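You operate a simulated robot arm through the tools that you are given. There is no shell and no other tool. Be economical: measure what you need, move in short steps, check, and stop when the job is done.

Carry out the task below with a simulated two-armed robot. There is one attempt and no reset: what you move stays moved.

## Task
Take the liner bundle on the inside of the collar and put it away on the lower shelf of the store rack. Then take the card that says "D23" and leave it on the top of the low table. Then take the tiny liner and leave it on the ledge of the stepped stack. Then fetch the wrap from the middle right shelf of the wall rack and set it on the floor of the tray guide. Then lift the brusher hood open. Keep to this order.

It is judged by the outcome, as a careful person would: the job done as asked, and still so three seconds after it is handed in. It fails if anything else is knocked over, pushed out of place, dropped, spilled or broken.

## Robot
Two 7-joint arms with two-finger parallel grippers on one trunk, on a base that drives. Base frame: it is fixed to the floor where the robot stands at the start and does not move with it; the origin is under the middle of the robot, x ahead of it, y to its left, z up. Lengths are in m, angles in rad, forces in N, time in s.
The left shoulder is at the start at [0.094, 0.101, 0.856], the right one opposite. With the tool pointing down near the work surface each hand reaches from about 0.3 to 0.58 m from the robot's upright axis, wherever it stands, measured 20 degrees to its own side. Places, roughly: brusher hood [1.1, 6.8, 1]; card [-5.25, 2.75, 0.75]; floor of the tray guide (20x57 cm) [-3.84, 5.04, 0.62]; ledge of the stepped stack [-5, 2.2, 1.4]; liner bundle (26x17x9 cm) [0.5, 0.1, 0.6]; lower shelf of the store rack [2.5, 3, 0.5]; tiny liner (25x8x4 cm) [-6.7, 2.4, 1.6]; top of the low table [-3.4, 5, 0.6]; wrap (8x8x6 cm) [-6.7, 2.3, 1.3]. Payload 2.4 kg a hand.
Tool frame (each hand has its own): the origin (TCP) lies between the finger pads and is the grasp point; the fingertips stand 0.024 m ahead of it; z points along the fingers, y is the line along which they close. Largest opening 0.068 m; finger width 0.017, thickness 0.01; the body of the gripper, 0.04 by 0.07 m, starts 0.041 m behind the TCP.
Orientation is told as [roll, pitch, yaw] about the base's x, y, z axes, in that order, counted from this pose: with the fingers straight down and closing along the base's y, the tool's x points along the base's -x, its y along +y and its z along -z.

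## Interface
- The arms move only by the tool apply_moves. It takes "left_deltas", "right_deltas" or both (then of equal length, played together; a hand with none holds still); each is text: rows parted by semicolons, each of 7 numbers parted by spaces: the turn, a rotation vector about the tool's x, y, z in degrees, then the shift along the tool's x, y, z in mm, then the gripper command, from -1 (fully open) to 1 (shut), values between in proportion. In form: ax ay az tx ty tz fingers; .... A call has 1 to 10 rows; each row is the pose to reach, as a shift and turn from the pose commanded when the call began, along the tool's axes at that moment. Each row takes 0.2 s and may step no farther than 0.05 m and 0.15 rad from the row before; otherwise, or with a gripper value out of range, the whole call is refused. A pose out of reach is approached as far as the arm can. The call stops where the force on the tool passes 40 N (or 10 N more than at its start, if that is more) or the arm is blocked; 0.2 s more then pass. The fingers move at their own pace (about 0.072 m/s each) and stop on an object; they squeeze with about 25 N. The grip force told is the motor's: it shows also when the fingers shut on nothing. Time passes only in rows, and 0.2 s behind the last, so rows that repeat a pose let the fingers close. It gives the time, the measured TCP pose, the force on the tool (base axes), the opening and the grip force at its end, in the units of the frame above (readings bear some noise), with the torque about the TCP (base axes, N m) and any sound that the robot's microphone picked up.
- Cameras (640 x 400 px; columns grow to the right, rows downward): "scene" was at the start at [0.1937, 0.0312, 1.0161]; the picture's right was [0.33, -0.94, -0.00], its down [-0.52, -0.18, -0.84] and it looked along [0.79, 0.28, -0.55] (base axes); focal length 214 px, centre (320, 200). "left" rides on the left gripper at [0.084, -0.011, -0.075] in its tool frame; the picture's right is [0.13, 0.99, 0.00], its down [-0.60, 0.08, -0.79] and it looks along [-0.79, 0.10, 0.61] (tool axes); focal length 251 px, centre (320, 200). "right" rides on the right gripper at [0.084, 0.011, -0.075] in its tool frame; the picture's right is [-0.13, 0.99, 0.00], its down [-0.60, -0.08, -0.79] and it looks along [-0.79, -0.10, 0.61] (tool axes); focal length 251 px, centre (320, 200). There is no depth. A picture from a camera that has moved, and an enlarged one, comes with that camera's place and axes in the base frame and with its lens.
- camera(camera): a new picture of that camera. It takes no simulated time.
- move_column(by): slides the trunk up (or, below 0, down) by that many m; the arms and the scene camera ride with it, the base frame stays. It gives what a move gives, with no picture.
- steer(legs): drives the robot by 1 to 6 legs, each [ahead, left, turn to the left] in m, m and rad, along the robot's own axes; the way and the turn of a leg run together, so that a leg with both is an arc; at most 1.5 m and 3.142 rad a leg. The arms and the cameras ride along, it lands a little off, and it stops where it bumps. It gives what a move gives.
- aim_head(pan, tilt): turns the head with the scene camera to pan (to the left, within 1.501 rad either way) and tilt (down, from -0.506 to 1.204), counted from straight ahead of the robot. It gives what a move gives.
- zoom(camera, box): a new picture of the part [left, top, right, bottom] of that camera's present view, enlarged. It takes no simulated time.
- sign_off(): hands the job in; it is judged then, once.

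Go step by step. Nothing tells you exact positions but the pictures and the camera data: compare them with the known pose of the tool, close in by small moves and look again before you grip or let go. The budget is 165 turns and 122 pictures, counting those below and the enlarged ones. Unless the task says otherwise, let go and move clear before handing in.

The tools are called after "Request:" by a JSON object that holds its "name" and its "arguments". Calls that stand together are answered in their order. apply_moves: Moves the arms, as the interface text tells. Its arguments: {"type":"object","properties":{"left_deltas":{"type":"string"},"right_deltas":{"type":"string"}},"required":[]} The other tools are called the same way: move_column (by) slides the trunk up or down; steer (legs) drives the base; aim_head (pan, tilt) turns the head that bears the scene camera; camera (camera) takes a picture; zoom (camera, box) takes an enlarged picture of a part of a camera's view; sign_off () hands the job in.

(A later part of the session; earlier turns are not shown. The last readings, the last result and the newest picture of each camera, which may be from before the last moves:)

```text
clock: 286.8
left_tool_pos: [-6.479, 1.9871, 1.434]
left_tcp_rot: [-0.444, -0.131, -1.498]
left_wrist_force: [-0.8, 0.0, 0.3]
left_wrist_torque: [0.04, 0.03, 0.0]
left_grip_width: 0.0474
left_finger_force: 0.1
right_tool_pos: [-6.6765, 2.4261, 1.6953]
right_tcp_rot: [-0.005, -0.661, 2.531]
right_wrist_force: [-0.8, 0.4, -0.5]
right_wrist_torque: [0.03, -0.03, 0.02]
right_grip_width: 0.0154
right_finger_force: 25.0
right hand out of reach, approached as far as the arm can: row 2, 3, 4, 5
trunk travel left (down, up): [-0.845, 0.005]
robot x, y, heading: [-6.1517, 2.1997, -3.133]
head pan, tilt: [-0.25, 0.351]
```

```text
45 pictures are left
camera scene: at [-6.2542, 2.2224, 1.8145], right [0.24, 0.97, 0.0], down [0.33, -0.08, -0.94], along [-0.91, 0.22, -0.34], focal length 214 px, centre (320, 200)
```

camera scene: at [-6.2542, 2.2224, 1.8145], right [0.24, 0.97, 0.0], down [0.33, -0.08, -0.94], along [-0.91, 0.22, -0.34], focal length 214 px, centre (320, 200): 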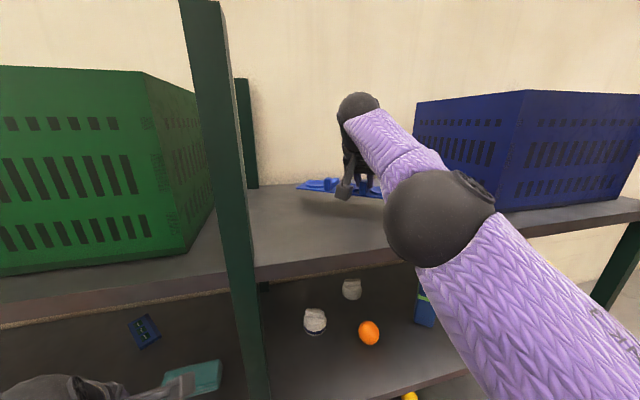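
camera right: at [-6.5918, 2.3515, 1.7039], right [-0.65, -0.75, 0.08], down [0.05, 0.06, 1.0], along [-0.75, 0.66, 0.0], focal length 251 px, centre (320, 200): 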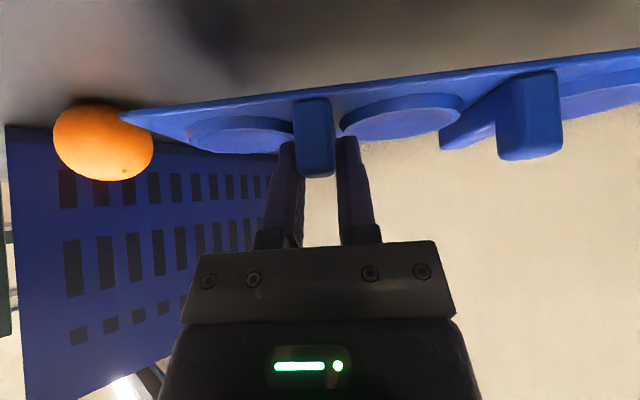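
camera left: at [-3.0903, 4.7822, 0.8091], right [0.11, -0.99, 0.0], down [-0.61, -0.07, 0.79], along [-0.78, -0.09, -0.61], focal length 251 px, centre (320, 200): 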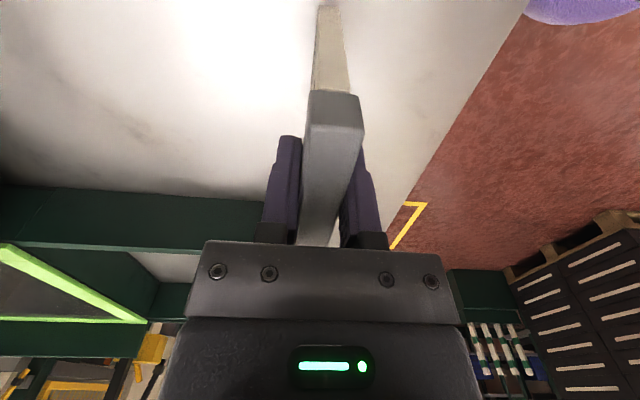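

The liner is lifted clear. I back straight out, then turn round toward the stepped stack.

Request:
{"name": "steer", "arguments": {"legs": [[-0.32, 0, 0], [-0.1, -0.22, 0], [0, 0, 3.135]]}}

Request:
{"name": "aim_head", "arguments": {"pan": -0.3, "tilt": 0.5}}

Request:
{"name": "camera", "arguments": {"camera": "scene"}}

```text
clock: 297.5
left_tool_pos: [-5.3991, 2.6138, 1.4343]
left_tcp_rot: [-0.444, -0.13, 1.579]
left_wrist_force: [0.5, -1.0, -0.1]
left_wrist_torque: [0.01, 0.03, 0.03]
left_grip_width: 0.0477
left_finger_force: 0.0
right_tool_pos: [-5.2295, 2.1623, 1.6953]
right_tcp_rot: [-0.006, -0.662, -0.676]
right_wrist_force: [-1.0, 0.2, -1.1]
right_wrist_torque: [0.0, -0.02, -0.03]
right_grip_width: 0.0151
right_finger_force: 24.3
trunk travel left (down, up): [-0.845, 0.005]
robot x, y, heading: [-5.7395, 2.4217, -0.056]
head pan, tilt: [-0.25, 0.351]
```

```text
clock: 298.2
left_tool_pos: [-5.3995, 2.6145, 1.4346]
left_tcp_rot: [-0.446, -0.133, 1.58]
left_wrist_force: [0.3, 0.2, 0.7]
left_wrist_torque: [-0.02, -0.03, -0.03]
left_grip_width: 0.0476
left_finger_force: 0.1
right_tool_pos: [-5.2303, 2.1618, 1.6953]
right_tcp_rot: [-0.005, -0.661, -0.675]
right_wrist_force: [-0.4, -1.0, 0.1]
right_wrist_torque: [-0.02, 0.02, -0.01]
right_grip_width: 0.0151
right_finger_force: 25.0
trunk travel left (down, up): [-0.845, 0.005]
robot x, y, heading: [-5.7396, 2.4255, -0.055]
head pan, tilt: [-0.3, 0.499]
```

```text
44 pictures are left
camera scene: at [-5.6449, 2.3926, 1.8009], right [-0.35, -0.94, 0.0], down [-0.45, 0.17, -0.88], along [0.82, -0.31, -0.48], focal length 214 px, centre (320, 200)
```

scene: 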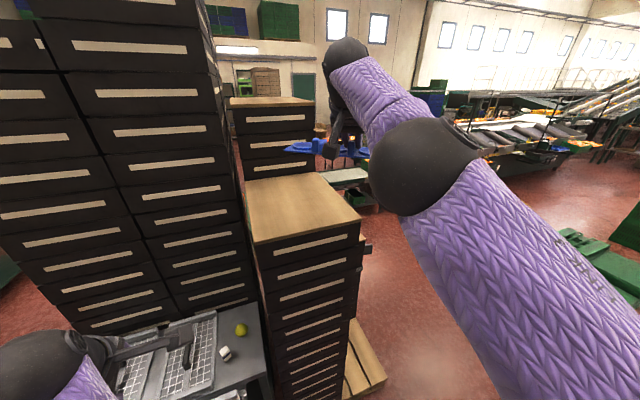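

The ledge top spans about x −5.17..−4.72, y 2.06..2.40, z≈1.43. I lower a bit, move over it, and check heights.

Request:
{"name": "move_column", "arguments": {"by": -0.13}}

Request:
{"name": "steer", "arguments": {"legs": [[0.19, 0.06, 0.0]]}}

Request:
{"name": "camera", "arguments": {"camera": "scene"}}

Request:
{"name": "camera", "arguments": {"camera": "right"}}

```text
clock: 299.8
left_tool_pos: [-5.4003, 2.6334, 1.3088]
left_tcp_rot: [-0.456, -0.187, 1.608]
left_wrist_force: [0.0, -1.1, 0.5]
left_wrist_torque: [0.02, -0.02, -0.02]
left_grip_width: 0.0477
left_finger_force: 0.0
right_tool_pos: [-5.2308, 2.1624, 1.565]
right_tcp_rot: [-0.005, -0.661, -0.676]
right_wrist_force: [0.9, 0.5, -1.2]
right_wrist_torque: [-0.07, 0.0, -0.01]
right_grip_width: 0.0149
right_finger_force: 24.8
trunk travel left (down, up): [-0.715, 0.135]
robot x, y, heading: [-5.7396, 2.4237, -0.059]
head pan, tilt: [-0.3, 0.499]
```

```text
clock: 301.4
left_tool_pos: [-5.2054, 2.6809, 1.309]
left_tcp_rot: [-0.458, -0.188, 1.604]
left_wrist_force: [0.2, -0.7, 0.2]
left_wrist_torque: [0.03, 0.02, 0.01]
left_grip_width: 0.0478
left_finger_force: 0.0
right_tool_pos: [-5.0377, 2.2105, 1.5652]
right_tcp_rot: [-0.006, -0.662, -0.675]
right_wrist_force: [0.1, 1.0, -0.4]
right_wrist_torque: [-0.02, 0.03, 0.01]
right_grip_width: 0.0151
right_finger_force: 25.2
trunk travel left (down, up): [-0.715, 0.135]
robot x, y, heading: [-5.5503, 2.4698, -0.06]
head pan, tilt: [-0.3, 0.499]
```

```text
43 pictures are left
camera scene: at [-5.4514, 2.4412, 1.6707], right [-0.35, -0.94, 0.0], down [-0.45, 0.17, -0.88], along [0.82, -0.31, -0.48], focal length 214 px, centre (320, 200)
```

scene: 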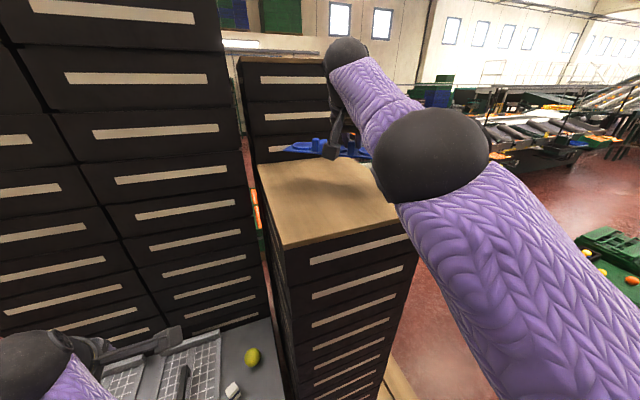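

```text
42 pictures are left
camera right: at [-5.119, 2.2891, 1.5735], right [0.7, 0.71, 0.07], down [-0.05, -0.05, 1.0], along [0.71, -0.7, 0.0], focal length 251 px, centre (320, 200)
```

right: 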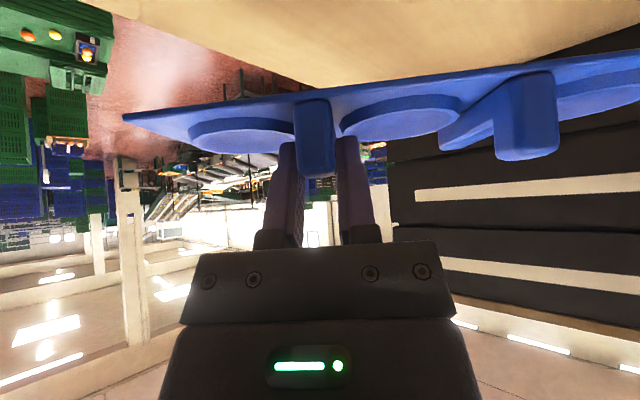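

Ledge z≈1.40; the liner is over its middle. I lower with the trunk first.

Request:
{"name": "move_column", "arguments": {"by": -0.1}}

Request:
{"name": "camera", "arguments": {"camera": "right"}}

Request:
{"name": "camera", "arguments": {"camera": "scene"}}

```text
clock: 302.7
left_tool_pos: [-5.2064, 2.6949, 1.2142]
left_tcp_rot: [-0.47, -0.224, 1.624]
left_wrist_force: [-0.5, 0.0, 0.4]
left_wrist_torque: [0.01, 0.01, 0.02]
left_grip_width: 0.0474
left_finger_force: 0.1
right_tool_pos: [-5.0389, 2.2113, 1.4663]
right_tcp_rot: [-0.003, -0.667, -0.678]
right_wrist_force: [4.4, -1.4, 21.4]
right_wrist_torque: [-0.14, -0.36, 0.02]
right_grip_width: 0.0152
right_finger_force: 25.7
trunk travel left (down, up): [-0.615, 0.235]
robot x, y, heading: [-5.5474, 2.4717, -0.063]
head pan, tilt: [-0.3, 0.499]
```

```text
41 pictures are left
camera right: at [-5.1201, 2.2896, 1.4757], right [0.7, 0.71, 0.08], down [-0.06, -0.05, 1.0], along [0.71, -0.7, 0.01], focal length 251 px, centre (320, 200)
```

right: 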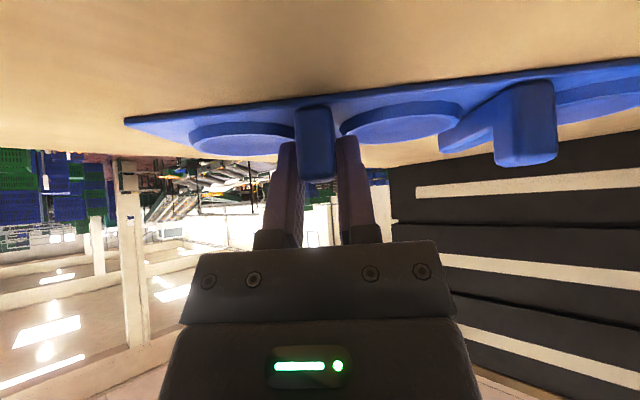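

```text
40 pictures are left
camera scene: at [-5.4509, 2.4416, 1.5711], right [-0.35, -0.94, 0.0], down [-0.45, 0.17, -0.88], along [0.82, -0.31, -0.48], focal length 214 px, centre (320, 200)
```

scene: 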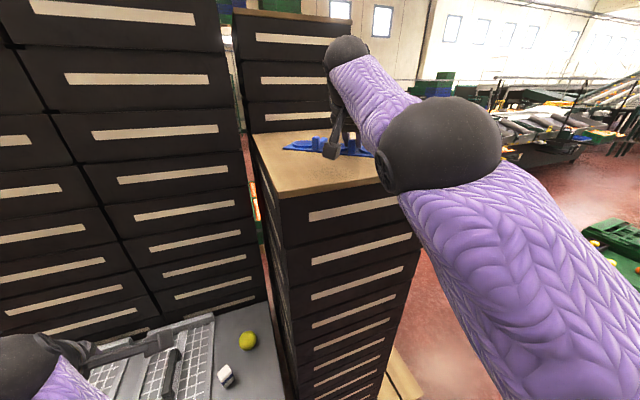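

The liner already rests on the ledge (21 N up). I relieve, open and withdraw along the fingers.

Request:
{"name": "apply_moves", "arguments": {"right_deltas": "0 0 0 -1 0 -1 1;0 0 0 -1 0 -1 0.5;0 0 0 -1 0 -1 0;0 0 0 -1 0 -1 -0.5;0 0 0 -1 0 -1 -0.5;0 0 0 -8 0 -12 -0.5;0 0 0 -20 0 -30 -0.5;0 0 0 -35 0 -60 -0.5;0 0 0 -35 0 -95 -0.5"}}

Request:
{"name": "camera", "arguments": {"camera": "right"}}

Request:
{"name": "zoom", "arguments": {"camera": "scene", "box": [230, 90, 430, 230]}}

```text
clock: 304.7
left_tool_pos: [-5.2044, 2.693, 1.2155]
left_tcp_rot: [-0.472, -0.22, 1.622]
left_wrist_force: [0.3, 0.1, 0.2]
left_wrist_torque: [-0.01, -0.04, 0.01]
left_grip_width: 0.0476
left_finger_force: 0.1
right_tool_pos: [-5.0757, 2.2243, 1.5357]
right_tcp_rot: [-0.007, -0.661, -0.674]
right_wrist_force: [1.0, -1.0, -0.1]
right_wrist_torque: [-0.04, 0.0, -0.01]
right_grip_width: 0.0508
right_finger_force: 0.0
right hand out of reach, approached as far as the arm can: row 6, 7, 8, 9
trunk travel left (down, up): [-0.615, 0.235]
robot x, y, heading: [-5.5483, 2.4723, -0.059]
head pan, tilt: [-0.3, 0.499]
```

```text
39 pictures are left
camera right: at [-5.1566, 2.3029, 1.5439], right [0.7, 0.71, 0.07], down [-0.05, -0.05, 1.0], along [0.71, -0.7, 0.0], focal length 251 px, centre (320, 200)
```

right: 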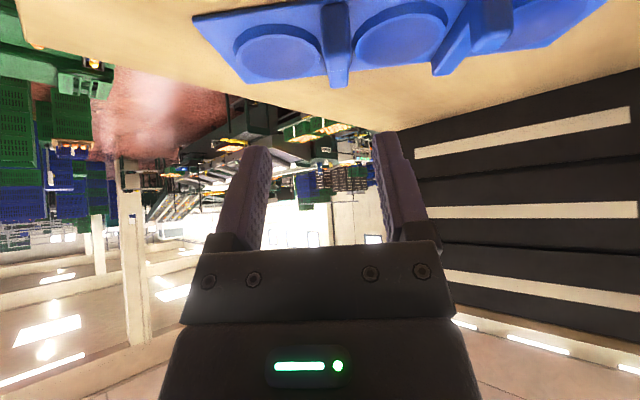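

```text
2.86 times, centred on (330, 160) of scene
camera zoom: at [-5.4502, 2.4413, 1.5707], right [-0.35, -0.94, 0.0], down [-0.45, 0.17, -0.88], along [0.82, -0.31, -0.48], focal length 613 px, centre (291, 314)
```

zoom: 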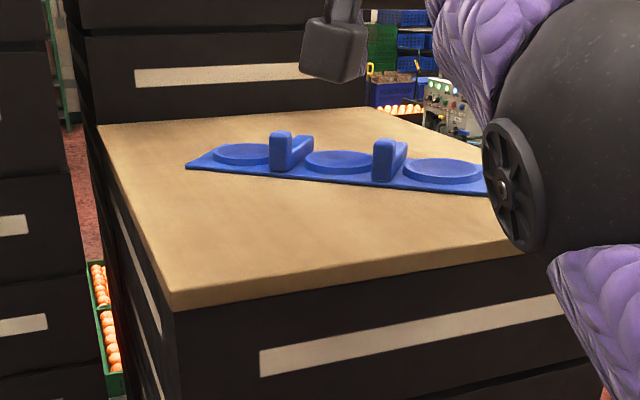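

The tiny liner lies flat on the ledge. Next the wrap: I back off, turn round to the wall rack again and look at the middle right shelf.

Request:
{"name": "steer", "arguments": {"legs": [[-0.2, 0, 0.0], [0, 0, 3.142], [0.0, 0.25, 0.04]]}}

Request:
{"name": "aim_head", "arguments": {"pan": -0.2, "tilt": 0.45}}

Request:
{"name": "camera", "arguments": {"camera": "scene"}}

```text
refused: 3.142 is not a number from -3.14159 to 3.14159
```

```text
clock: 305.4
left_tool_pos: [-5.2048, 2.6926, 1.2156]
left_tcp_rot: [-0.47, -0.221, 1.623]
left_wrist_force: [-0.1, -0.4, 0.0]
left_wrist_torque: [0.03, 0.04, 0.01]
left_grip_width: 0.0476
left_finger_force: 0.0
right_tool_pos: [-5.0755, 2.2249, 1.5335]
right_tcp_rot: [-0.006, -0.661, -0.678]
right_wrist_force: [-0.3, 0.3, -0.6]
right_wrist_torque: [0.02, -0.02, 0.01]
right_grip_width: 0.0508
right_finger_force: 0.1
trunk travel left (down, up): [-0.615, 0.235]
robot x, y, heading: [-5.5402, 2.4699, -0.059]
head pan, tilt: [-0.201, 0.45]
```

```text
37 pictures are left
camera scene: at [-5.4465, 2.4492, 1.5752], right [-0.26, -0.97, 0.0], down [-0.42, 0.11, -0.9], along [0.87, -0.23, -0.44], focal length 214 px, centre (320, 200)
```

scene: 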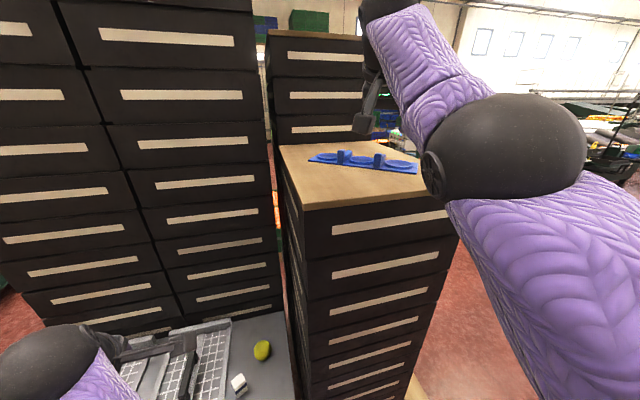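

Request:
{"name": "steer", "arguments": {"legs": [[-0.2, 0, 0.0], [0, 0, 3.14], [0.0, 0.25, 0.06]]}}

Request:
{"name": "apply_moves", "arguments": {"right_deltas": "0 7 0 0 0 0 -0.5;0 14 0 0 0 0 -0.5;0 21 0 0 0 0 -0.5;0 28 0 0 0 0 -0.5;0 35 0 0 0 0 -0.5;0 37.9 0 0 0 0 -0.5"}}

Request:
{"name": "aim_head", "arguments": {"pan": -0.15, "tilt": 0.45}}

Request:
{"name": "camera", "arguments": {"camera": "scene"}}

```text
clock: 315.7
left_tool_pos: [-6.0872, 1.9989, 1.2152]
left_tcp_rot: [-0.472, -0.223, -1.465]
left_wrist_force: [0.0, -0.7, 0.9]
left_wrist_torque: [0.04, -0.03, 0.02]
left_grip_width: 0.0476
left_finger_force: 0.1
right_tool_pos: [-6.2414, 2.4597, 1.5345]
right_tcp_rot: [-0.004, -0.661, 2.518]
right_wrist_force: [0.1, -0.3, 0.7]
right_wrist_torque: [0.04, 0.0, 0.0]
right_grip_width: 0.0509
right_finger_force: 0.1
trunk travel left (down, up): [-0.615, 0.235]
robot x, y, heading: [-5.7538, 2.239, 3.135]
head pan, tilt: [-0.201, 0.45]
```

```text
clock: 317.1
left_tool_pos: [-6.0873, 1.9956, 1.2161]
left_tcp_rot: [-0.473, -0.229, -1.461]
left_wrist_force: [-0.6, 0.0, 0.2]
left_wrist_torque: [0.04, -0.02, -0.01]
left_grip_width: 0.0475
left_finger_force: 0.0
right_tool_pos: [-6.1874, 2.4339, 1.4979]
right_tcp_rot: [0.027, -0.188, 2.555]
right_wrist_force: [-0.2, 0.0, 0.0]
right_wrist_torque: [-0.01, -0.02, 0.0]
right_grip_width: 0.0512
right_finger_force: 0.0
right hand out of reach, approached as far as the arm can: row 1, 2, 3, 4, 5, 6
trunk travel left (down, up): [-0.615, 0.235]
robot x, y, heading: [-5.7552, 2.2411, 3.134]
head pan, tilt: [-0.201, 0.45]
```

```text
clock: 317.8
left_tool_pos: [-6.0862, 1.9967, 1.2161]
left_tcp_rot: [-0.475, -0.23, -1.46]
left_wrist_force: [-0.2, -0.6, -0.4]
left_wrist_torque: [0.02, -0.03, 0.01]
left_grip_width: 0.0478
left_finger_force: 0.1
right_tool_pos: [-6.1876, 2.4369, 1.4975]
right_tcp_rot: [0.029, -0.188, 2.554]
right_wrist_force: [-0.3, 0.6, 1.0]
right_wrist_torque: [-0.03, -0.01, -0.05]
right_grip_width: 0.051
right_finger_force: 0.1
trunk travel left (down, up): [-0.615, 0.235]
robot x, y, heading: [-5.7578, 2.2361, 3.138]
head pan, tilt: [-0.15, 0.45]
```

```text
36 pictures are left
camera scene: at [-5.8625, 2.2542, 1.5752], right [0.15, 0.99, 0.0], down [0.43, -0.07, -0.9], along [-0.89, 0.14, -0.44], focal length 214 px, centre (320, 200)
```

scene: 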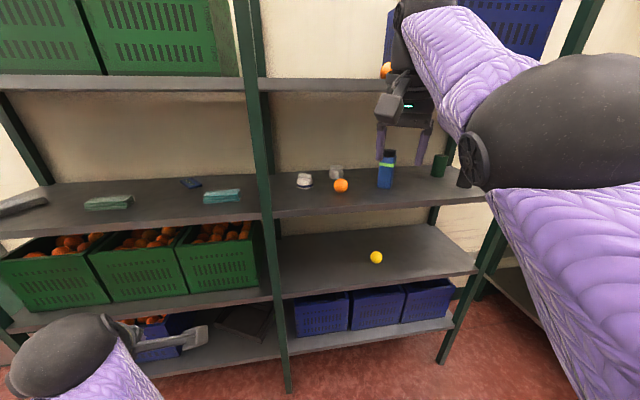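

Request:
{"name": "zoom", "arguments": {"camera": "scene", "box": [280, 150, 370, 206]}}

```text
7.11 times, centred on (325, 178) of scene
camera zoom: at [-5.8625, 2.2542, 1.5752], right [0.15, 0.99, 0.0], down [0.43, -0.07, -0.9], along [-0.89, 0.14, -0.44], focal length 1525 px, centre (284, 356)
```

zoom: 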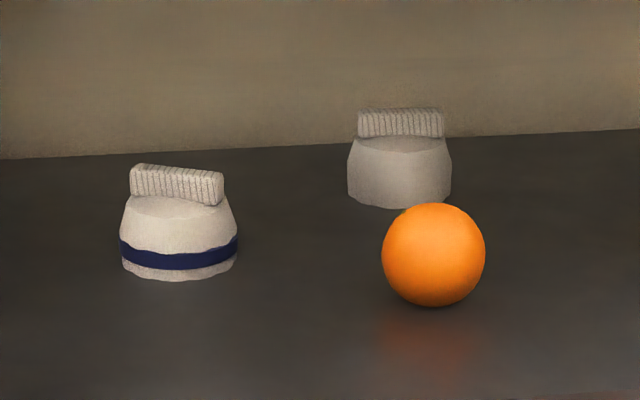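

Both candidates look alike; the banded one at about (−6.74, 2.32) matches the told place. I bring the right hand down and turn it so the fingers close across its top bar.

Request:
{"name": "apply_moves", "arguments": {"right_deltas": "0 0 0 0 0 45 -0.5;0 0 0 0 0 90 -0.5;0 0 0 0 0 135 -0.5;0 0 0 0 0 180 -0.5;0 0 0 0 0 180 -0.5"}}

Request:
{"name": "apply_moves", "arguments": {"right_deltas": "0 0 8 0 0 0 -0.5;0 0 16 0 0 0 -0.5;0 0 24 0 0 0 -0.5;0 0 32 0 0 0 -0.5;0 0 40 0 0 0 -0.5;0 0 48 0 0 0 -0.5;0 0 56 0 0 0 -0.5;0 0 64 0 0 0 -0.5;0 0 72 0 0 0 -0.5;0 0 80 0 0 0 -0.5"}}

```text
clock: 319.0
left_tool_pos: [-6.0874, 1.9957, 1.2162]
left_tcp_rot: [-0.474, -0.231, -1.462]
left_wrist_force: [1.2, 0.1, 0.4]
left_wrist_torque: [0.0, -0.01, 0.01]
left_grip_width: 0.0476
left_finger_force: 0.0
right_tool_pos: [-6.2581, 2.4492, 1.3262]
right_tcp_rot: [0.026, -0.187, 2.555]
right_wrist_force: [-0.1, -0.5, 0.6]
right_wrist_torque: [0.01, 0.0, 0.0]
right_grip_width: 0.0511
right_finger_force: 0.0
right hand out of reach, approached as far as the arm can: row 1, 2, 3, 4, 5
trunk travel left (down, up): [-0.615, 0.235]
robot x, y, heading: [-5.7527, 2.241, 3.135]
head pan, tilt: [-0.15, 0.45]
```

```text
clock: 321.2
left_tool_pos: [-6.0858, 1.9975, 1.2167]
left_tcp_rot: [-0.474, -0.23, -1.46]
left_wrist_force: [0.7, 0.2, -0.4]
left_wrist_torque: [-0.04, -0.02, -0.02]
left_grip_width: 0.0475
left_finger_force: 0.0
right_tool_pos: [-6.2571, 2.4513, 1.3286]
right_tcp_rot: [0.189, -0.005, 1.157]
right_wrist_force: [0.9, 0.3, -0.5]
right_wrist_torque: [-0.02, -0.03, 0.0]
right_grip_width: 0.0508
right_finger_force: 0.1
trunk travel left (down, up): [-0.615, 0.235]
robot x, y, heading: [-5.7596, 2.2336, 3.136]
head pan, tilt: [-0.15, 0.45]
```

Bar centre ≈(−6.736, 2.327, 1.26). I raise the trunk a little, level the hand, and drive up to the shelf.

Request:
{"name": "move_column", "arguments": {"by": 0.08}}

Request:
{"name": "apply_moves", "arguments": {"right_deltas": "4 0 0 0 0 25 -0.5;8 0 0 0 0 50 -0.5;10.8 0 0 0 0 70 -0.5;10.8 0 0 0 0 84 -0.5;10.8 0 0 0 0 84 -0.5"}}

Request:
{"name": "steer", "arguments": {"legs": [[0.22, 0.1, 0.0]]}}

Request:
{"name": "camera", "arguments": {"camera": "right"}}

```text
clock: 322.3
left_tool_pos: [-6.0864, 1.9914, 1.2983]
left_tcp_rot: [-0.48, -0.246, -1.448]
left_wrist_force: [-0.2, -0.8, 0.0]
left_wrist_torque: [0.0, -0.02, -0.01]
left_grip_width: 0.0478
left_finger_force: 0.1
right_tool_pos: [-6.2551, 2.4517, 1.407]
right_tcp_rot: [0.186, -0.006, 1.16]
right_wrist_force: [0.8, -0.2, -0.5]
right_wrist_torque: [0.01, 0.02, -0.01]
right_grip_width: 0.0509
right_finger_force: 0.0
trunk travel left (down, up): [-0.695, 0.155]
robot x, y, heading: [-5.7549, 2.2403, 3.134]
head pan, tilt: [-0.15, 0.45]
```

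```text
clock: 323.5
left_tool_pos: [-6.0873, 1.9914, 1.2986]
left_tcp_rot: [-0.481, -0.247, -1.451]
left_wrist_force: [0.4, -0.9, 0.4]
left_wrist_torque: [-0.01, -0.02, 0.0]
left_grip_width: 0.0475
left_finger_force: 0.1
right_tool_pos: [-6.2353, 2.4573, 1.3298]
right_tcp_rot: [-0.002, -0.007, 1.162]
right_wrist_force: [-0.7, 1.2, 0.3]
right_wrist_torque: [0.01, -0.01, -0.01]
right_grip_width: 0.0514
right_finger_force: 0.1
right hand out of reach, approached as far as the arm can: row 1, 2, 3, 4, 5
trunk travel left (down, up): [-0.695, 0.155]
robot x, y, heading: [-5.755, 2.2358, 3.133]
head pan, tilt: [-0.15, 0.45]
```

```text
clock: 325.3
left_tool_pos: [-6.3113, 1.8923, 1.2999]
left_tcp_rot: [-0.483, -0.244, -1.455]
left_wrist_force: [0.0, 0.2, 0.1]
left_wrist_torque: [-0.02, -0.03, -0.02]
left_grip_width: 0.0476
left_finger_force: 0.1
right_tool_pos: [-6.4577, 2.3595, 1.3308]
right_tcp_rot: [-0.001, -0.008, 1.154]
right_wrist_force: [0.3, 0.1, -0.9]
right_wrist_torque: [0.05, 0.0, -0.02]
right_grip_width: 0.051
right_finger_force: 0.0
trunk travel left (down, up): [-0.695, 0.155]
robot x, y, heading: [-5.9801, 2.1408, 3.135]
head pan, tilt: [-0.15, 0.45]
```

```text
34 pictures are left
camera right: at [-6.5013, 2.2852, 1.4059], right [-0.86, 0.52, 0.0], down [0.31, 0.52, 0.8], along [0.41, 0.68, -0.6], focal length 251 px, centre (320, 200)
```

right: 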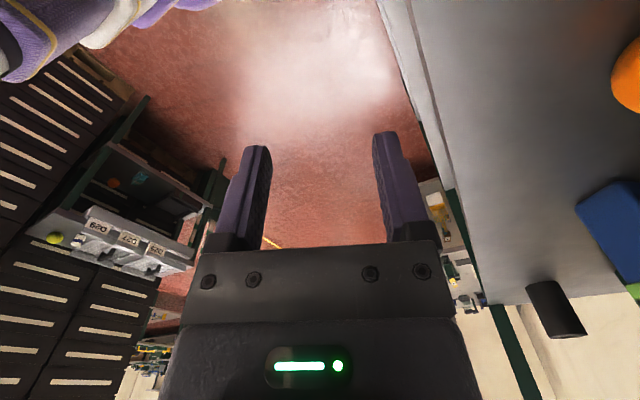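

Aligned; drive further in, with the hand above the objects and beneath the top shelf.

Request:
{"name": "steer", "arguments": {"legs": [[0.19, 0.0, 0.0]]}}

Request:
{"name": "camera", "arguments": {"camera": "right"}}

Request:
{"name": "camera", "arguments": {"camera": "scene"}}

```text
clock: 326.9
left_tool_pos: [-6.5034, 1.8955, 1.3003]
left_tcp_rot: [-0.484, -0.253, -1.456]
left_wrist_force: [-0.4, -0.9, 0.1]
left_wrist_torque: [0.0, -0.02, 0.0]
left_grip_width: 0.0476
left_finger_force: 0.1
right_tool_pos: [-6.6465, 2.3638, 1.3299]
right_tcp_rot: [-0.001, -0.007, 1.149]
right_wrist_force: [0.7, 0.4, 0.0]
right_wrist_torque: [-0.01, 0.02, 0.0]
right_grip_width: 0.0508
right_finger_force: 0.0
trunk travel left (down, up): [-0.695, 0.155]
robot x, y, heading: [-6.168, 2.1402, 3.129]
head pan, tilt: [-0.15, 0.45]
```

```text
33 pictures are left
camera right: at [-6.6918, 2.2915, 1.4058], right [-0.85, 0.52, 0.0], down [0.32, 0.51, 0.8], along [0.42, 0.68, -0.6], focal length 251 px, centre (320, 200)
```

right: 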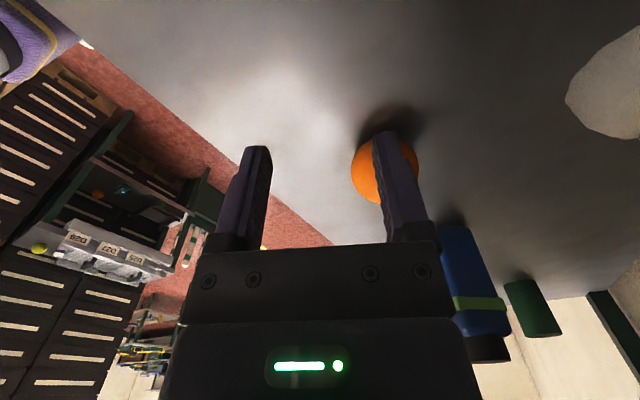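

```text
32 pictures are left
camera scene: at [-6.2737, 2.1582, 1.6551], right [0.17, 0.99, 0.0], down [0.43, -0.07, -0.9], along [-0.89, 0.15, -0.44], focal length 214 px, centre (320, 200)
```

scene: 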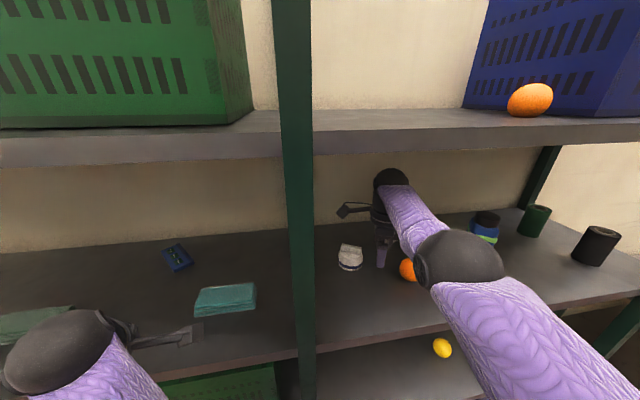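

The banded wrap's bar is at (−6.74, 2.327). I move the hand horizontally over it.

Request:
{"name": "apply_moves", "arguments": {"right_deltas": "0 0 0 25 24 0 -0.5;0 0 0 49 47 0 -0.5;0 0 0 72 70 0 -0.5;0 0 0 72 70 0 -0.5"}}

Request:
{"name": "camera", "arguments": {"camera": "right"}}

Request:
{"name": "zoom", "arguments": {"camera": "scene", "box": [300, 150, 440, 290]}}

```text
clock: 327.9
left_tool_pos: [-6.5028, 1.8938, 1.3022]
left_tcp_rot: [-0.487, -0.255, -1.453]
left_wrist_force: [-0.4, -0.3, -0.2]
left_wrist_torque: [-0.02, 0.0, -0.04]
left_grip_width: 0.0475
left_finger_force: 0.1
right_tool_pos: [-6.6477, 2.3453, 1.3291]
right_tcp_rot: [-0.001, -0.007, 1.148]
right_wrist_force: [0.6, -0.5, -1.0]
right_wrist_torque: [0.0, -0.01, 0.0]
right_grip_width: 0.051
right_finger_force: 0.0
right hand out of reach, approached as far as the arm can: row 1, 2, 3, 4
trunk travel left (down, up): [-0.695, 0.155]
robot x, y, heading: [-6.1685, 2.1428, 3.128]
head pan, tilt: [-0.15, 0.45]
```

```text
31 pictures are left
camera right: at [-6.6925, 2.272, 1.4058], right [-0.85, 0.52, 0.0], down [0.32, 0.51, 0.8], along [0.42, 0.68, -0.6], focal length 251 px, centre (320, 200)
```

right: 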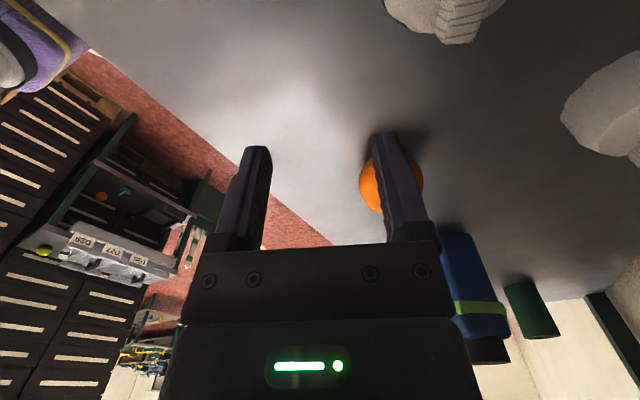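

```text
2.86 times, centred on (370, 220) of scene
camera zoom: at [-6.2726, 2.1581, 1.6552], right [0.17, 0.99, 0.0], down [0.43, -0.07, -0.9], along [-0.89, 0.15, -0.44], focal length 613 px, centre (177, 143)
```

zoom: 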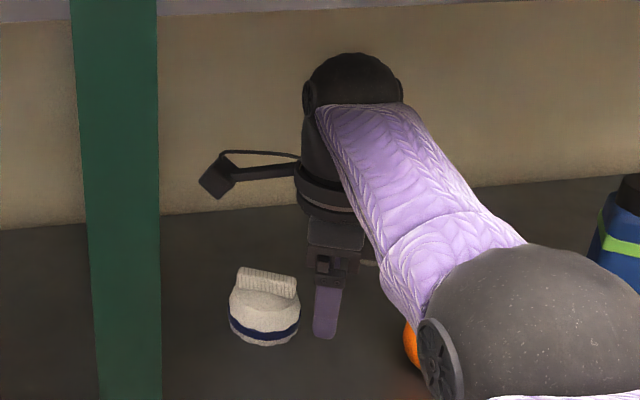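

Out of reach by ~9 cm because the wrist is above shoulder level. I lower the hand, then raise the trunk by the same amount to gain reach.

Request:
{"name": "apply_moves", "arguments": {"right_deltas": "0 0 0 -20 -20 20 -0.5;0 0 0 -40 -40 40 -0.5;0 0 0 -60 -60 60 -0.5;0 0 0 -72 -70 74 -0.5;0 0 0 -72 -70 74 -0.5"}}

Request:
{"name": "move_column", "arguments": {"by": 0.065}}

```text
clock: 329.1
left_tool_pos: [-6.5032, 1.893, 1.3023]
left_tcp_rot: [-0.486, -0.256, -1.456]
left_wrist_force: [-0.4, -0.5, -0.1]
left_wrist_torque: [-0.01, -0.01, -0.04]
left_grip_width: 0.0478
left_finger_force: 0.0
right_tool_pos: [-6.5535, 2.3842, 1.2565]
right_tcp_rot: [-0.001, -0.006, 1.15]
right_wrist_force: [-0.6, -0.3, 0.8]
right_wrist_torque: [0.01, 0.01, 0.01]
right_grip_width: 0.051
right_finger_force: 0.1
trunk travel left (down, up): [-0.695, 0.155]
robot x, y, heading: [-6.1681, 2.1414, 3.13]
head pan, tilt: [-0.15, 0.45]
```

```text
clock: 330.1
left_tool_pos: [-6.5021, 1.8889, 1.3687]
left_tcp_rot: [-0.491, -0.269, -1.442]
left_wrist_force: [-0.1, -0.5, 0.2]
left_wrist_torque: [-0.02, 0.0, 0.0]
left_grip_width: 0.0474
left_finger_force: 0.1
right_tool_pos: [-6.551, 2.3836, 1.3212]
right_tcp_rot: [-0.001, -0.006, 1.148]
right_wrist_force: [1.0, 0.0, -0.3]
right_wrist_torque: [0.0, -0.03, 0.0]
right_grip_width: 0.0513
right_finger_force: 0.1
trunk travel left (down, up): [-0.76, 0.09]
robot x, y, heading: [-6.1683, 2.145, 3.12]
head pan, tilt: [-0.15, 0.45]
```

Request:
{"name": "apply_moves", "arguments": {"right_deltas": "0 0 0 30 34 1 -0.5;0 0 0 60 68 2 -0.5;0 0 0 90 102 4 -0.5;0 0 0 115 132 6 -0.5;0 0 0 130 149 6 -0.5;0 0 0 130 149 6 -0.5"}}

Request:
{"name": "camera", "arguments": {"camera": "right"}}

```text
clock: 331.5
left_tool_pos: [-6.5035, 1.8903, 1.3693]
left_tcp_rot: [-0.495, -0.267, -1.444]
left_wrist_force: [0.0, -0.9, -0.1]
left_wrist_torque: [-0.01, 0.01, 0.01]
left_grip_width: 0.0477
left_finger_force: 0.0
right_tool_pos: [-6.6429, 2.3408, 1.3218]
right_tcp_rot: [-0.001, -0.006, 1.15]
right_wrist_force: [-0.3, -0.2, 0.0]
right_wrist_torque: [0.01, 0.01, 0.02]
right_grip_width: 0.0511
right_finger_force: 0.1
right hand out of reach, approached as far as the arm can: row 3, 4, 5, 6
trunk travel left (down, up): [-0.76, 0.09]
robot x, y, heading: [-6.1673, 2.1398, 3.13]
head pan, tilt: [-0.15, 0.45]
```

```text
29 pictures are left
camera right: at [-6.6892, 2.2673, 1.3973], right [-0.85, 0.52, 0.0], down [0.32, 0.51, 0.8], along [0.42, 0.68, -0.6], focal length 251 px, centre (320, 200)
```

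right: 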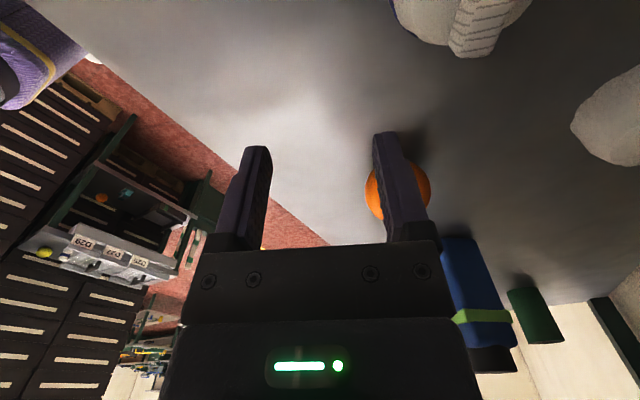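

Same limit, so I must come closer: lower the left hand for clearance and creep the base forward 6 cm (hand first back a bit).

Request:
{"name": "apply_moves", "arguments": {"left_deltas": "0 0 0 0 0 20 -0.4;0 0 0 0 0 40 -0.4;0 0 0 0 0 60 -0.4", "right_deltas": "0 0 0 -15 -20 0 -0.5;0 0 0 -30 -40 0 -0.5;0 0 0 -40 -60 0 -0.5"}}

Request:
{"name": "steer", "arguments": {"legs": [[0.035, 0.0, 0.0], [0.03, 0, 0]]}}

```text
clock: 332.3
left_tool_pos: [-6.5286, 1.8735, 1.3162]
left_tcp_rot: [-0.49, -0.273, -1.447]
left_wrist_force: [0.1, 0.3, 0.5]
left_wrist_torque: [-0.01, -0.02, 0.02]
left_grip_width: 0.0476
left_finger_force: 0.1
right_tool_pos: [-6.5742, 2.356, 1.3203]
right_tcp_rot: [-0.002, -0.007, 1.148]
right_wrist_force: [-0.2, -0.5, -0.8]
right_wrist_torque: [0.03, 0.03, 0.0]
right_grip_width: 0.0509
right_finger_force: 0.0
trunk travel left (down, up): [-0.76, 0.09]
robot x, y, heading: [-6.169, 2.1404, 3.129]
head pan, tilt: [-0.15, 0.45]
```

```text
clock: 333.6
left_tool_pos: [-6.5963, 1.8742, 1.3182]
left_tcp_rot: [-0.494, -0.269, -1.445]
left_wrist_force: [-1.1, 0.4, -0.1]
left_wrist_torque: [0.04, -0.04, -0.01]
left_grip_width: 0.0476
left_finger_force: 0.1
right_tool_pos: [-6.6397, 2.3559, 1.3218]
right_tcp_rot: [-0.003, -0.007, 1.149]
right_wrist_force: [0.2, 0.1, 0.4]
right_wrist_torque: [0.04, 0.0, 0.03]
right_grip_width: 0.051
right_finger_force: 0.1
trunk travel left (down, up): [-0.76, 0.09]
robot x, y, heading: [-6.2322, 2.1449, 3.12]
head pan, tilt: [-0.15, 0.45]
```

No bump. Now over the wrap.

Request:
{"name": "apply_moves", "arguments": {"right_deltas": "0 0 0 22 27 2 -0.5;0 0 0 45 53 4 -0.5;0 0 0 67 79 6 -0.5;0 0 0 67 79 6 -0.5"}}

Request:
{"name": "camera", "arguments": {"camera": "right"}}

Request:
{"name": "aim_head", "arguments": {"pan": -0.25, "tilt": 0.7}}

Request:
{"name": "camera", "arguments": {"camera": "scene"}}

```text
clock: 334.6
left_tool_pos: [-6.594, 1.8717, 1.3185]
left_tcp_rot: [-0.494, -0.275, -1.441]
left_wrist_force: [0.1, 0.4, 0.2]
left_wrist_torque: [0.01, 0.01, -0.04]
left_grip_width: 0.0474
left_finger_force: 0.0
right_tool_pos: [-6.7082, 2.3288, 1.3181]
right_tcp_rot: [0.001, -0.009, 1.151]
right_wrist_force: [0.3, 0.3, 0.6]
right_wrist_torque: [0.02, -0.01, -0.01]
right_grip_width: 0.051
right_finger_force: 0.1
right hand out of reach, approached as far as the arm can: row 3, 4
trunk travel left (down, up): [-0.76, 0.09]
robot x, y, heading: [-6.2327, 2.1398, 3.123]
head pan, tilt: [-0.15, 0.45]
```

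```text
28 pictures are left
camera right: at [-6.754, 2.2549, 1.3934], right [-0.85, 0.52, 0.0], down [0.32, 0.51, 0.8], along [0.42, 0.68, -0.6], focal length 251 px, centre (320, 200)
```

right: 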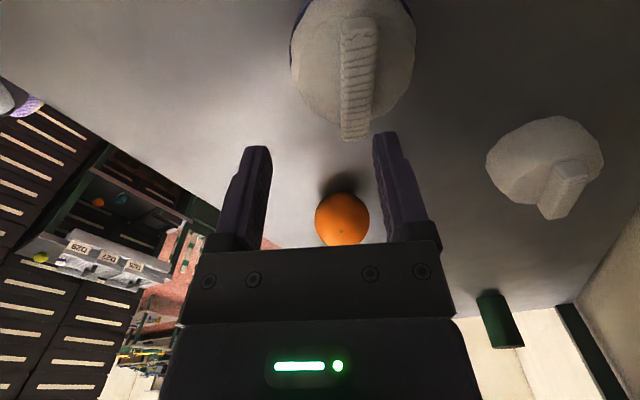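

```text
clock: 335.4
left_tool_pos: [-6.5936, 1.8718, 1.3196]
left_tcp_rot: [-0.493, -0.276, -1.441]
left_wrist_force: [0.3, -0.2, 0.0]
left_wrist_torque: [0.0, 0.02, -0.02]
left_grip_width: 0.0476
left_finger_force: 0.0
right_tool_pos: [-6.7078, 2.3294, 1.3179]
right_tcp_rot: [-0.002, -0.008, 1.15]
right_wrist_force: [-0.6, 0.1, -0.4]
right_wrist_torque: [0.0, 0.02, -0.01]
right_grip_width: 0.051
right_finger_force: 0.1
trunk travel left (down, up): [-0.76, 0.09]
robot x, y, heading: [-6.2323, 2.1418, 3.126]
head pan, tilt: [-0.25, 0.7]
```

```text
27 pictures are left
camera scene: at [-6.3273, 2.1664, 1.6981], right [0.26, 0.96, 0.0], down [0.62, -0.17, -0.77], along [-0.74, 0.2, -0.64], focal length 214 px, centre (320, 200)
```

scene: 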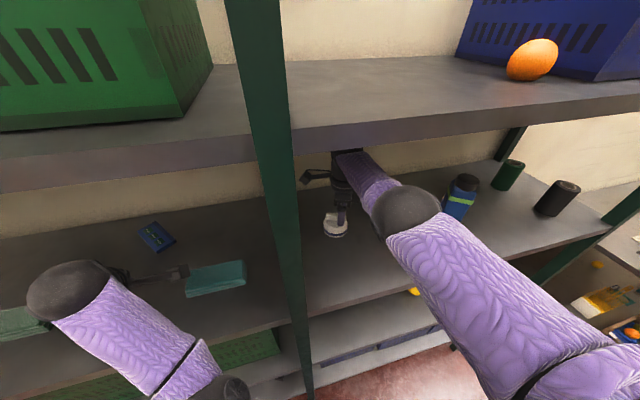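

The bar is 21 mm beyond the finger midline. I creep the base 2 cm more.

Request:
{"name": "steer", "arguments": {"legs": [[0.025, 0.006, 0.0]]}}

Request:
{"name": "camera", "arguments": {"camera": "right"}}

```text
clock: 336.2
left_tool_pos: [-6.6191, 1.8657, 1.3189]
left_tcp_rot: [-0.494, -0.276, -1.443]
left_wrist_force: [-0.3, -0.3, -0.3]
left_wrist_torque: [-0.02, 0.0, -0.01]
left_grip_width: 0.0478
left_finger_force: 0.1
right_tool_pos: [-6.7328, 2.3239, 1.3175]
right_tcp_rot: [-0.002, -0.007, 1.149]
right_wrist_force: [-0.3, 0.0, -0.4]
right_wrist_torque: [-0.01, 0.01, -0.01]
right_grip_width: 0.051
right_finger_force: 0.0
trunk travel left (down, up): [-0.76, 0.09]
robot x, y, heading: [-6.2544, 2.1377, 3.125]
head pan, tilt: [-0.25, 0.7]
```

```text
26 pictures are left
camera right: at [-6.7785, 2.2498, 1.3932], right [-0.85, 0.52, 0.0], down [0.32, 0.51, 0.8], along [0.42, 0.68, -0.6], focal length 251 px, centre (320, 200)
```

right: 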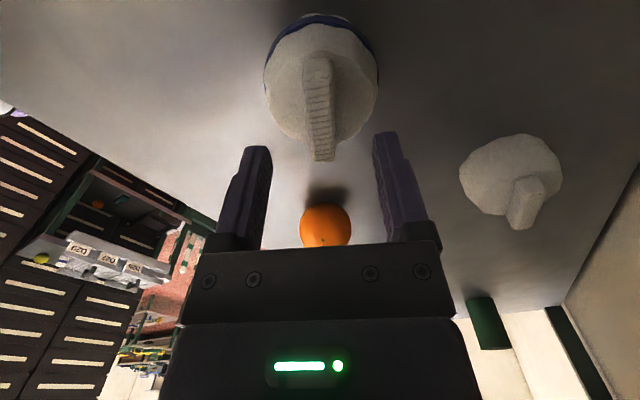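

Centred on the bar. Descend and check.

Request:
{"name": "apply_moves", "arguments": {"right_deltas": "0 0 0 0 0 14 -0.5;0 0 0 0 0 28 -0.5;0 0 0 0 0 40 -0.5;0 0 0 0 0 40 -0.5"}}

Request:
{"name": "camera", "arguments": {"camera": "right"}}

```text
clock: 337.2
left_tool_pos: [-6.6162, 1.8644, 1.3201]
left_tcp_rot: [-0.497, -0.278, -1.44]
left_wrist_force: [0.2, -0.4, -0.1]
left_wrist_torque: [0.02, 0.0, -0.01]
left_grip_width: 0.0477
left_finger_force: 0.0
right_tool_pos: [-6.7249, 2.3217, 1.283]
right_tcp_rot: [0.006, -0.005, 1.149]
right_wrist_force: [-6.6, 1.6, 30.9]
right_wrist_torque: [0.41, 1.01, 0.0]
right_grip_width: 0.0562
right_finger_force: 3.4
right hand out of reach, approached as far as the arm can: row 2, 3, 4
trunk travel left (down, up): [-0.76, 0.09]
robot x, y, heading: [-6.2583, 2.1358, 3.12]
head pan, tilt: [-0.25, 0.7]
```

```text
25 pictures are left
camera right: at [-6.7689, 2.249, 1.359], right [-0.85, 0.52, 0.01], down [0.32, 0.51, 0.8], along [0.41, 0.68, -0.61], focal length 251 px, centre (320, 200)
```

right: 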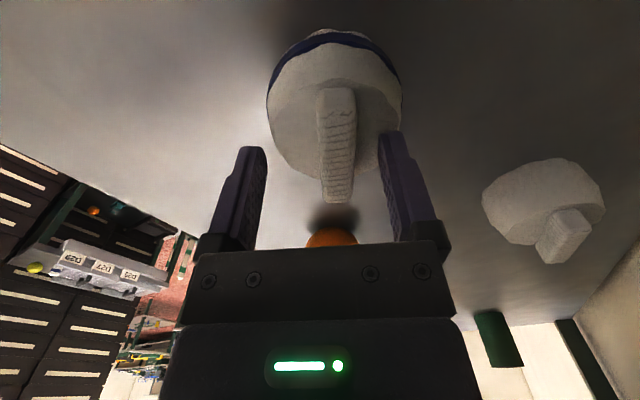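

A fingertip touched the wrap's shoulder. I rise 1 cm, shift slightly to centre on the bar, then close.

Request:
{"name": "apply_moves", "arguments": {"right_deltas": "0 0 0 0 0 -8 -0.5;0 0 0 0 5 -10 -0.5;0 0 0 0 5 -10 -0.5"}}

Request:
{"name": "zoom", "arguments": {"camera": "right", "box": [200, 20, 460, 260]}}

```text
clock: 338.0
left_tool_pos: [-6.6206, 1.8652, 1.3194]
left_tcp_rot: [-0.493, -0.279, -1.441]
left_wrist_force: [0.6, -0.1, -0.3]
left_wrist_torque: [0.03, -0.01, -0.01]
left_grip_width: 0.0475
left_finger_force: 0.0
right_tool_pos: [-6.7272, 2.3247, 1.2889]
right_tcp_rot: [-0.004, -0.007, 1.148]
right_wrist_force: [-0.5, -0.4, -0.8]
right_wrist_torque: [0.01, -0.01, -0.02]
right_grip_width: 0.051
right_finger_force: 0.0
trunk travel left (down, up): [-0.76, 0.09]
robot x, y, heading: [-6.2573, 2.1353, 3.123]
head pan, tilt: [-0.25, 0.7]
```

```text
1.67 times, centred on (330, 140) of right
camera zoom: at [-6.7728, 2.2521, 1.3648], right [-0.85, 0.52, 0.0], down [0.32, 0.51, 0.8], along [0.42, 0.68, -0.6], focal length 419 px, centre (303, 300)
```

zoom: 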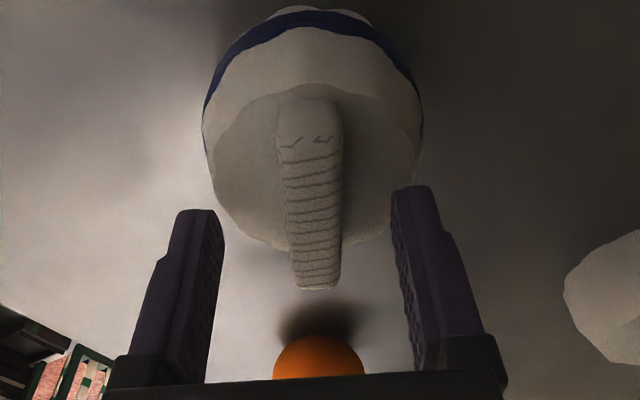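

Aligned and free of contact; closing.

Request:
{"name": "apply_moves", "arguments": {"right_deltas": "0 0 0 4 3 2 -0.1;0 0 0 5 3 3 0.3;0 0 0 5 3 3 0.8;0 0 0 5 3 3 1;0 0 0 5 3 3 1;0 0 0 5 3 3 1"}}

Request:
{"name": "zoom", "arguments": {"camera": "right", "box": [200, 20, 460, 260]}}

```text
clock: 339.4
left_tool_pos: [-6.6194, 1.8657, 1.3189]
left_tcp_rot: [-0.494, -0.278, -1.442]
left_wrist_force: [0.6, -0.3, -0.1]
left_wrist_torque: [0.0, -0.01, 0.04]
left_grip_width: 0.0475
left_finger_force: 0.0
right_tool_pos: [-6.7278, 2.3263, 1.2899]
right_tcp_rot: [-0.001, -0.006, 1.148]
right_wrist_force: [-0.6, -0.2, -0.3]
right_wrist_torque: [0.0, 0.02, 0.02]
right_grip_width: 0.0143
right_finger_force: 25.0
right hand out of reach, approached as far as the arm can: row 1, 2, 3, 4, 5, 6
trunk travel left (down, up): [-0.76, 0.09]
robot x, y, heading: [-6.2602, 2.1328, 3.123]
head pan, tilt: [-0.25, 0.7]
```

```text
1.67 times, centred on (330, 140) of right
camera zoom: at [-6.773, 2.252, 1.3655], right [-0.85, 0.52, 0.0], down [0.32, 0.51, 0.8], along [0.42, 0.68, -0.6], focal length 419 px, centre (303, 300)
```

zoom: 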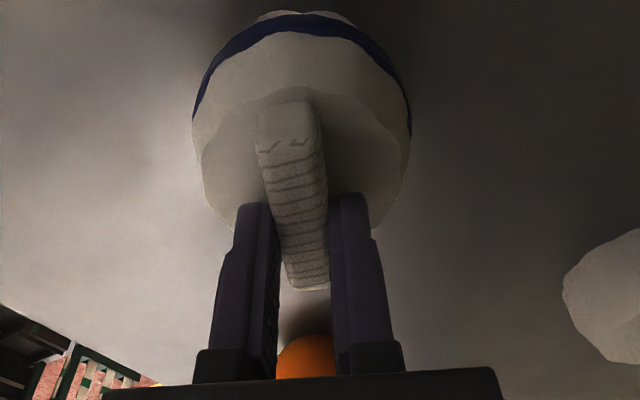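

Bar gripped (14 mm). I lift with the trunk by 3 cm and check.

Request:
{"name": "move_column", "arguments": {"by": 0.03}}

Request:
{"name": "zoom", "arguments": {"camera": "right", "box": [120, 0, 520, 260]}}

```text
clock: 340.1
left_tool_pos: [-6.6183, 1.8595, 1.3518]
left_tcp_rot: [-0.497, -0.289, -1.433]
left_wrist_force: [-0.3, -0.9, 0.4]
left_wrist_torque: [-0.02, 0.01, -0.02]
left_grip_width: 0.0475
left_finger_force: 0.1
right_tool_pos: [-6.7284, 2.3253, 1.3189]
right_tcp_rot: [-0.001, -0.006, 1.15]
right_wrist_force: [-0.3, -1.0, -0.2]
right_wrist_torque: [0.03, -0.04, 0.02]
right_grip_width: 0.0143
right_finger_force: 24.7
trunk travel left (down, up): [-0.79, 0.06]
robot x, y, heading: [-6.2554, 2.1363, 3.129]
head pan, tilt: [-0.25, 0.7]
```

```text
1.54 times, centred on (320, 130) of right
camera zoom: at [-6.7734, 2.2516, 1.3948], right [-0.85, 0.52, 0.0], down [0.32, 0.51, 0.8], along [0.42, 0.68, -0.6], focal length 387 px, centre (320, 308)
```

zoom: 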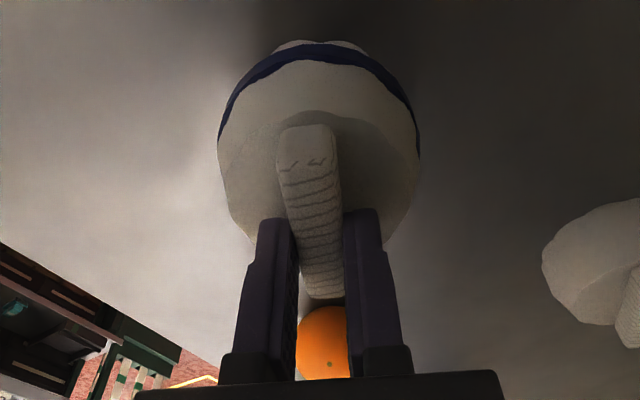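

The wrap hangs well. I back out and drive to the low table.

Request:
{"name": "steer", "arguments": {"legs": [[-0.45, 0, 0], [0, 0, -1.565], [1.0, 0, 0], [0.7, -0.35, 0], [0, 0, -1.571], [1.3, 0, 0]]}}

Request:
{"name": "apply_moves", "arguments": {"right_deltas": "0 0 -8 0 0 0 1;0 0 -16 0 0 0 1;0 0 -24 0 0 0 1;0 0 -32 0 0 0 1;0 0 -40 0 0 0 1;0 0 -48 0 0 0 1;0 0 -56 0 0 0 1;0 0 -64 0 0 0 1;0 0 -70 0 0 0 1"}}

Request:
{"name": "aim_head", "arguments": {"pan": 0.6, "tilt": 0.6}}

Request:
{"name": "camera", "arguments": {"camera": "scene"}}

```text
clock: 365.1
left_tool_pos: [-3.8183, 4.0857, 1.3512]
left_tcp_rot: [-0.499, -0.289, 1.725]
left_wrist_force: [-0.3, 0.1, 0.0]
left_wrist_torque: [-0.02, 0.03, -0.02]
left_grip_width: 0.0476
left_finger_force: 0.0
right_tool_pos: [-3.701, 3.6223, 1.3195]
right_tcp_rot: [-0.002, -0.007, -1.978]
right_wrist_force: [0.1, -0.5, 0.9]
right_wrist_torque: [0.04, -0.02, -0.01]
right_grip_width: 0.0146
right_finger_force: 25.5
trunk travel left (down, up): [-0.79, 0.06]
robot x, y, heading: [-4.1762, 3.8055, -0.001]
head pan, tilt: [-0.25, 0.7]
```

```text
clock: 367.1
left_tool_pos: [-3.8183, 4.0869, 1.353]
left_tcp_rot: [-0.499, -0.296, 1.727]
left_wrist_force: [0.1, 0.1, 0.6]
left_wrist_torque: [0.01, -0.03, -0.03]
left_grip_width: 0.0475
left_finger_force: 0.1
right_tool_pos: [-3.7008, 3.6218, 1.3191]
right_tcp_rot: [-0.007, 0.0, -0.755]
right_wrist_force: [-0.6, 0.4, -0.2]
right_wrist_torque: [-0.02, -0.02, 0.02]
right_grip_width: 0.0143
right_finger_force: 25.5
trunk travel left (down, up): [-0.79, 0.06]
robot x, y, heading: [-4.1707, 3.8023, -0.007]
head pan, tilt: [-0.25, 0.7]
```

```text
clock: 368.3
left_tool_pos: [-3.8177, 4.0864, 1.3534]
left_tcp_rot: [-0.499, -0.295, 1.728]
left_wrist_force: [-0.2, -0.2, -0.4]
left_wrist_torque: [-0.03, -0.03, -0.01]
left_grip_width: 0.0473
left_finger_force: 0.1
right_tool_pos: [-3.7011, 3.6208, 1.3195]
right_tcp_rot: [-0.007, 0.001, -0.755]
right_wrist_force: [-0.1, 1.0, -0.6]
right_wrist_torque: [-0.02, 0.02, 0.0]
right_grip_width: 0.0146
right_finger_force: 25.0
trunk travel left (down, up): [-0.79, 0.06]
robot x, y, heading: [-4.1765, 3.8027, 0.002]
head pan, tilt: [0.6, 0.6]
```

```text
21 pictures are left
camera scene: at [-4.0916, 3.8539, 1.7366], right [0.56, -0.83, 0.0], down [-0.47, -0.32, -0.82], along [0.68, 0.47, -0.57], focal length 214 px, centre (320, 200)
```

scene: 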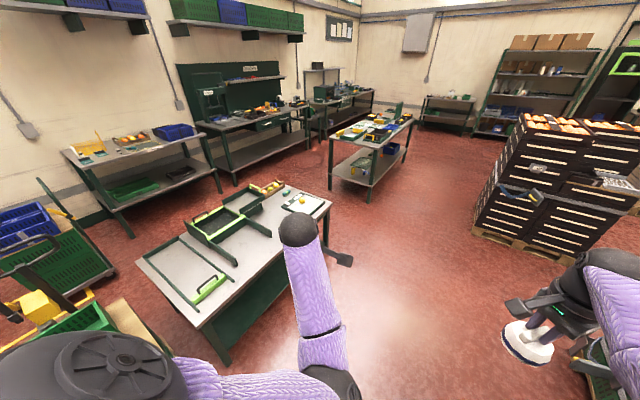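

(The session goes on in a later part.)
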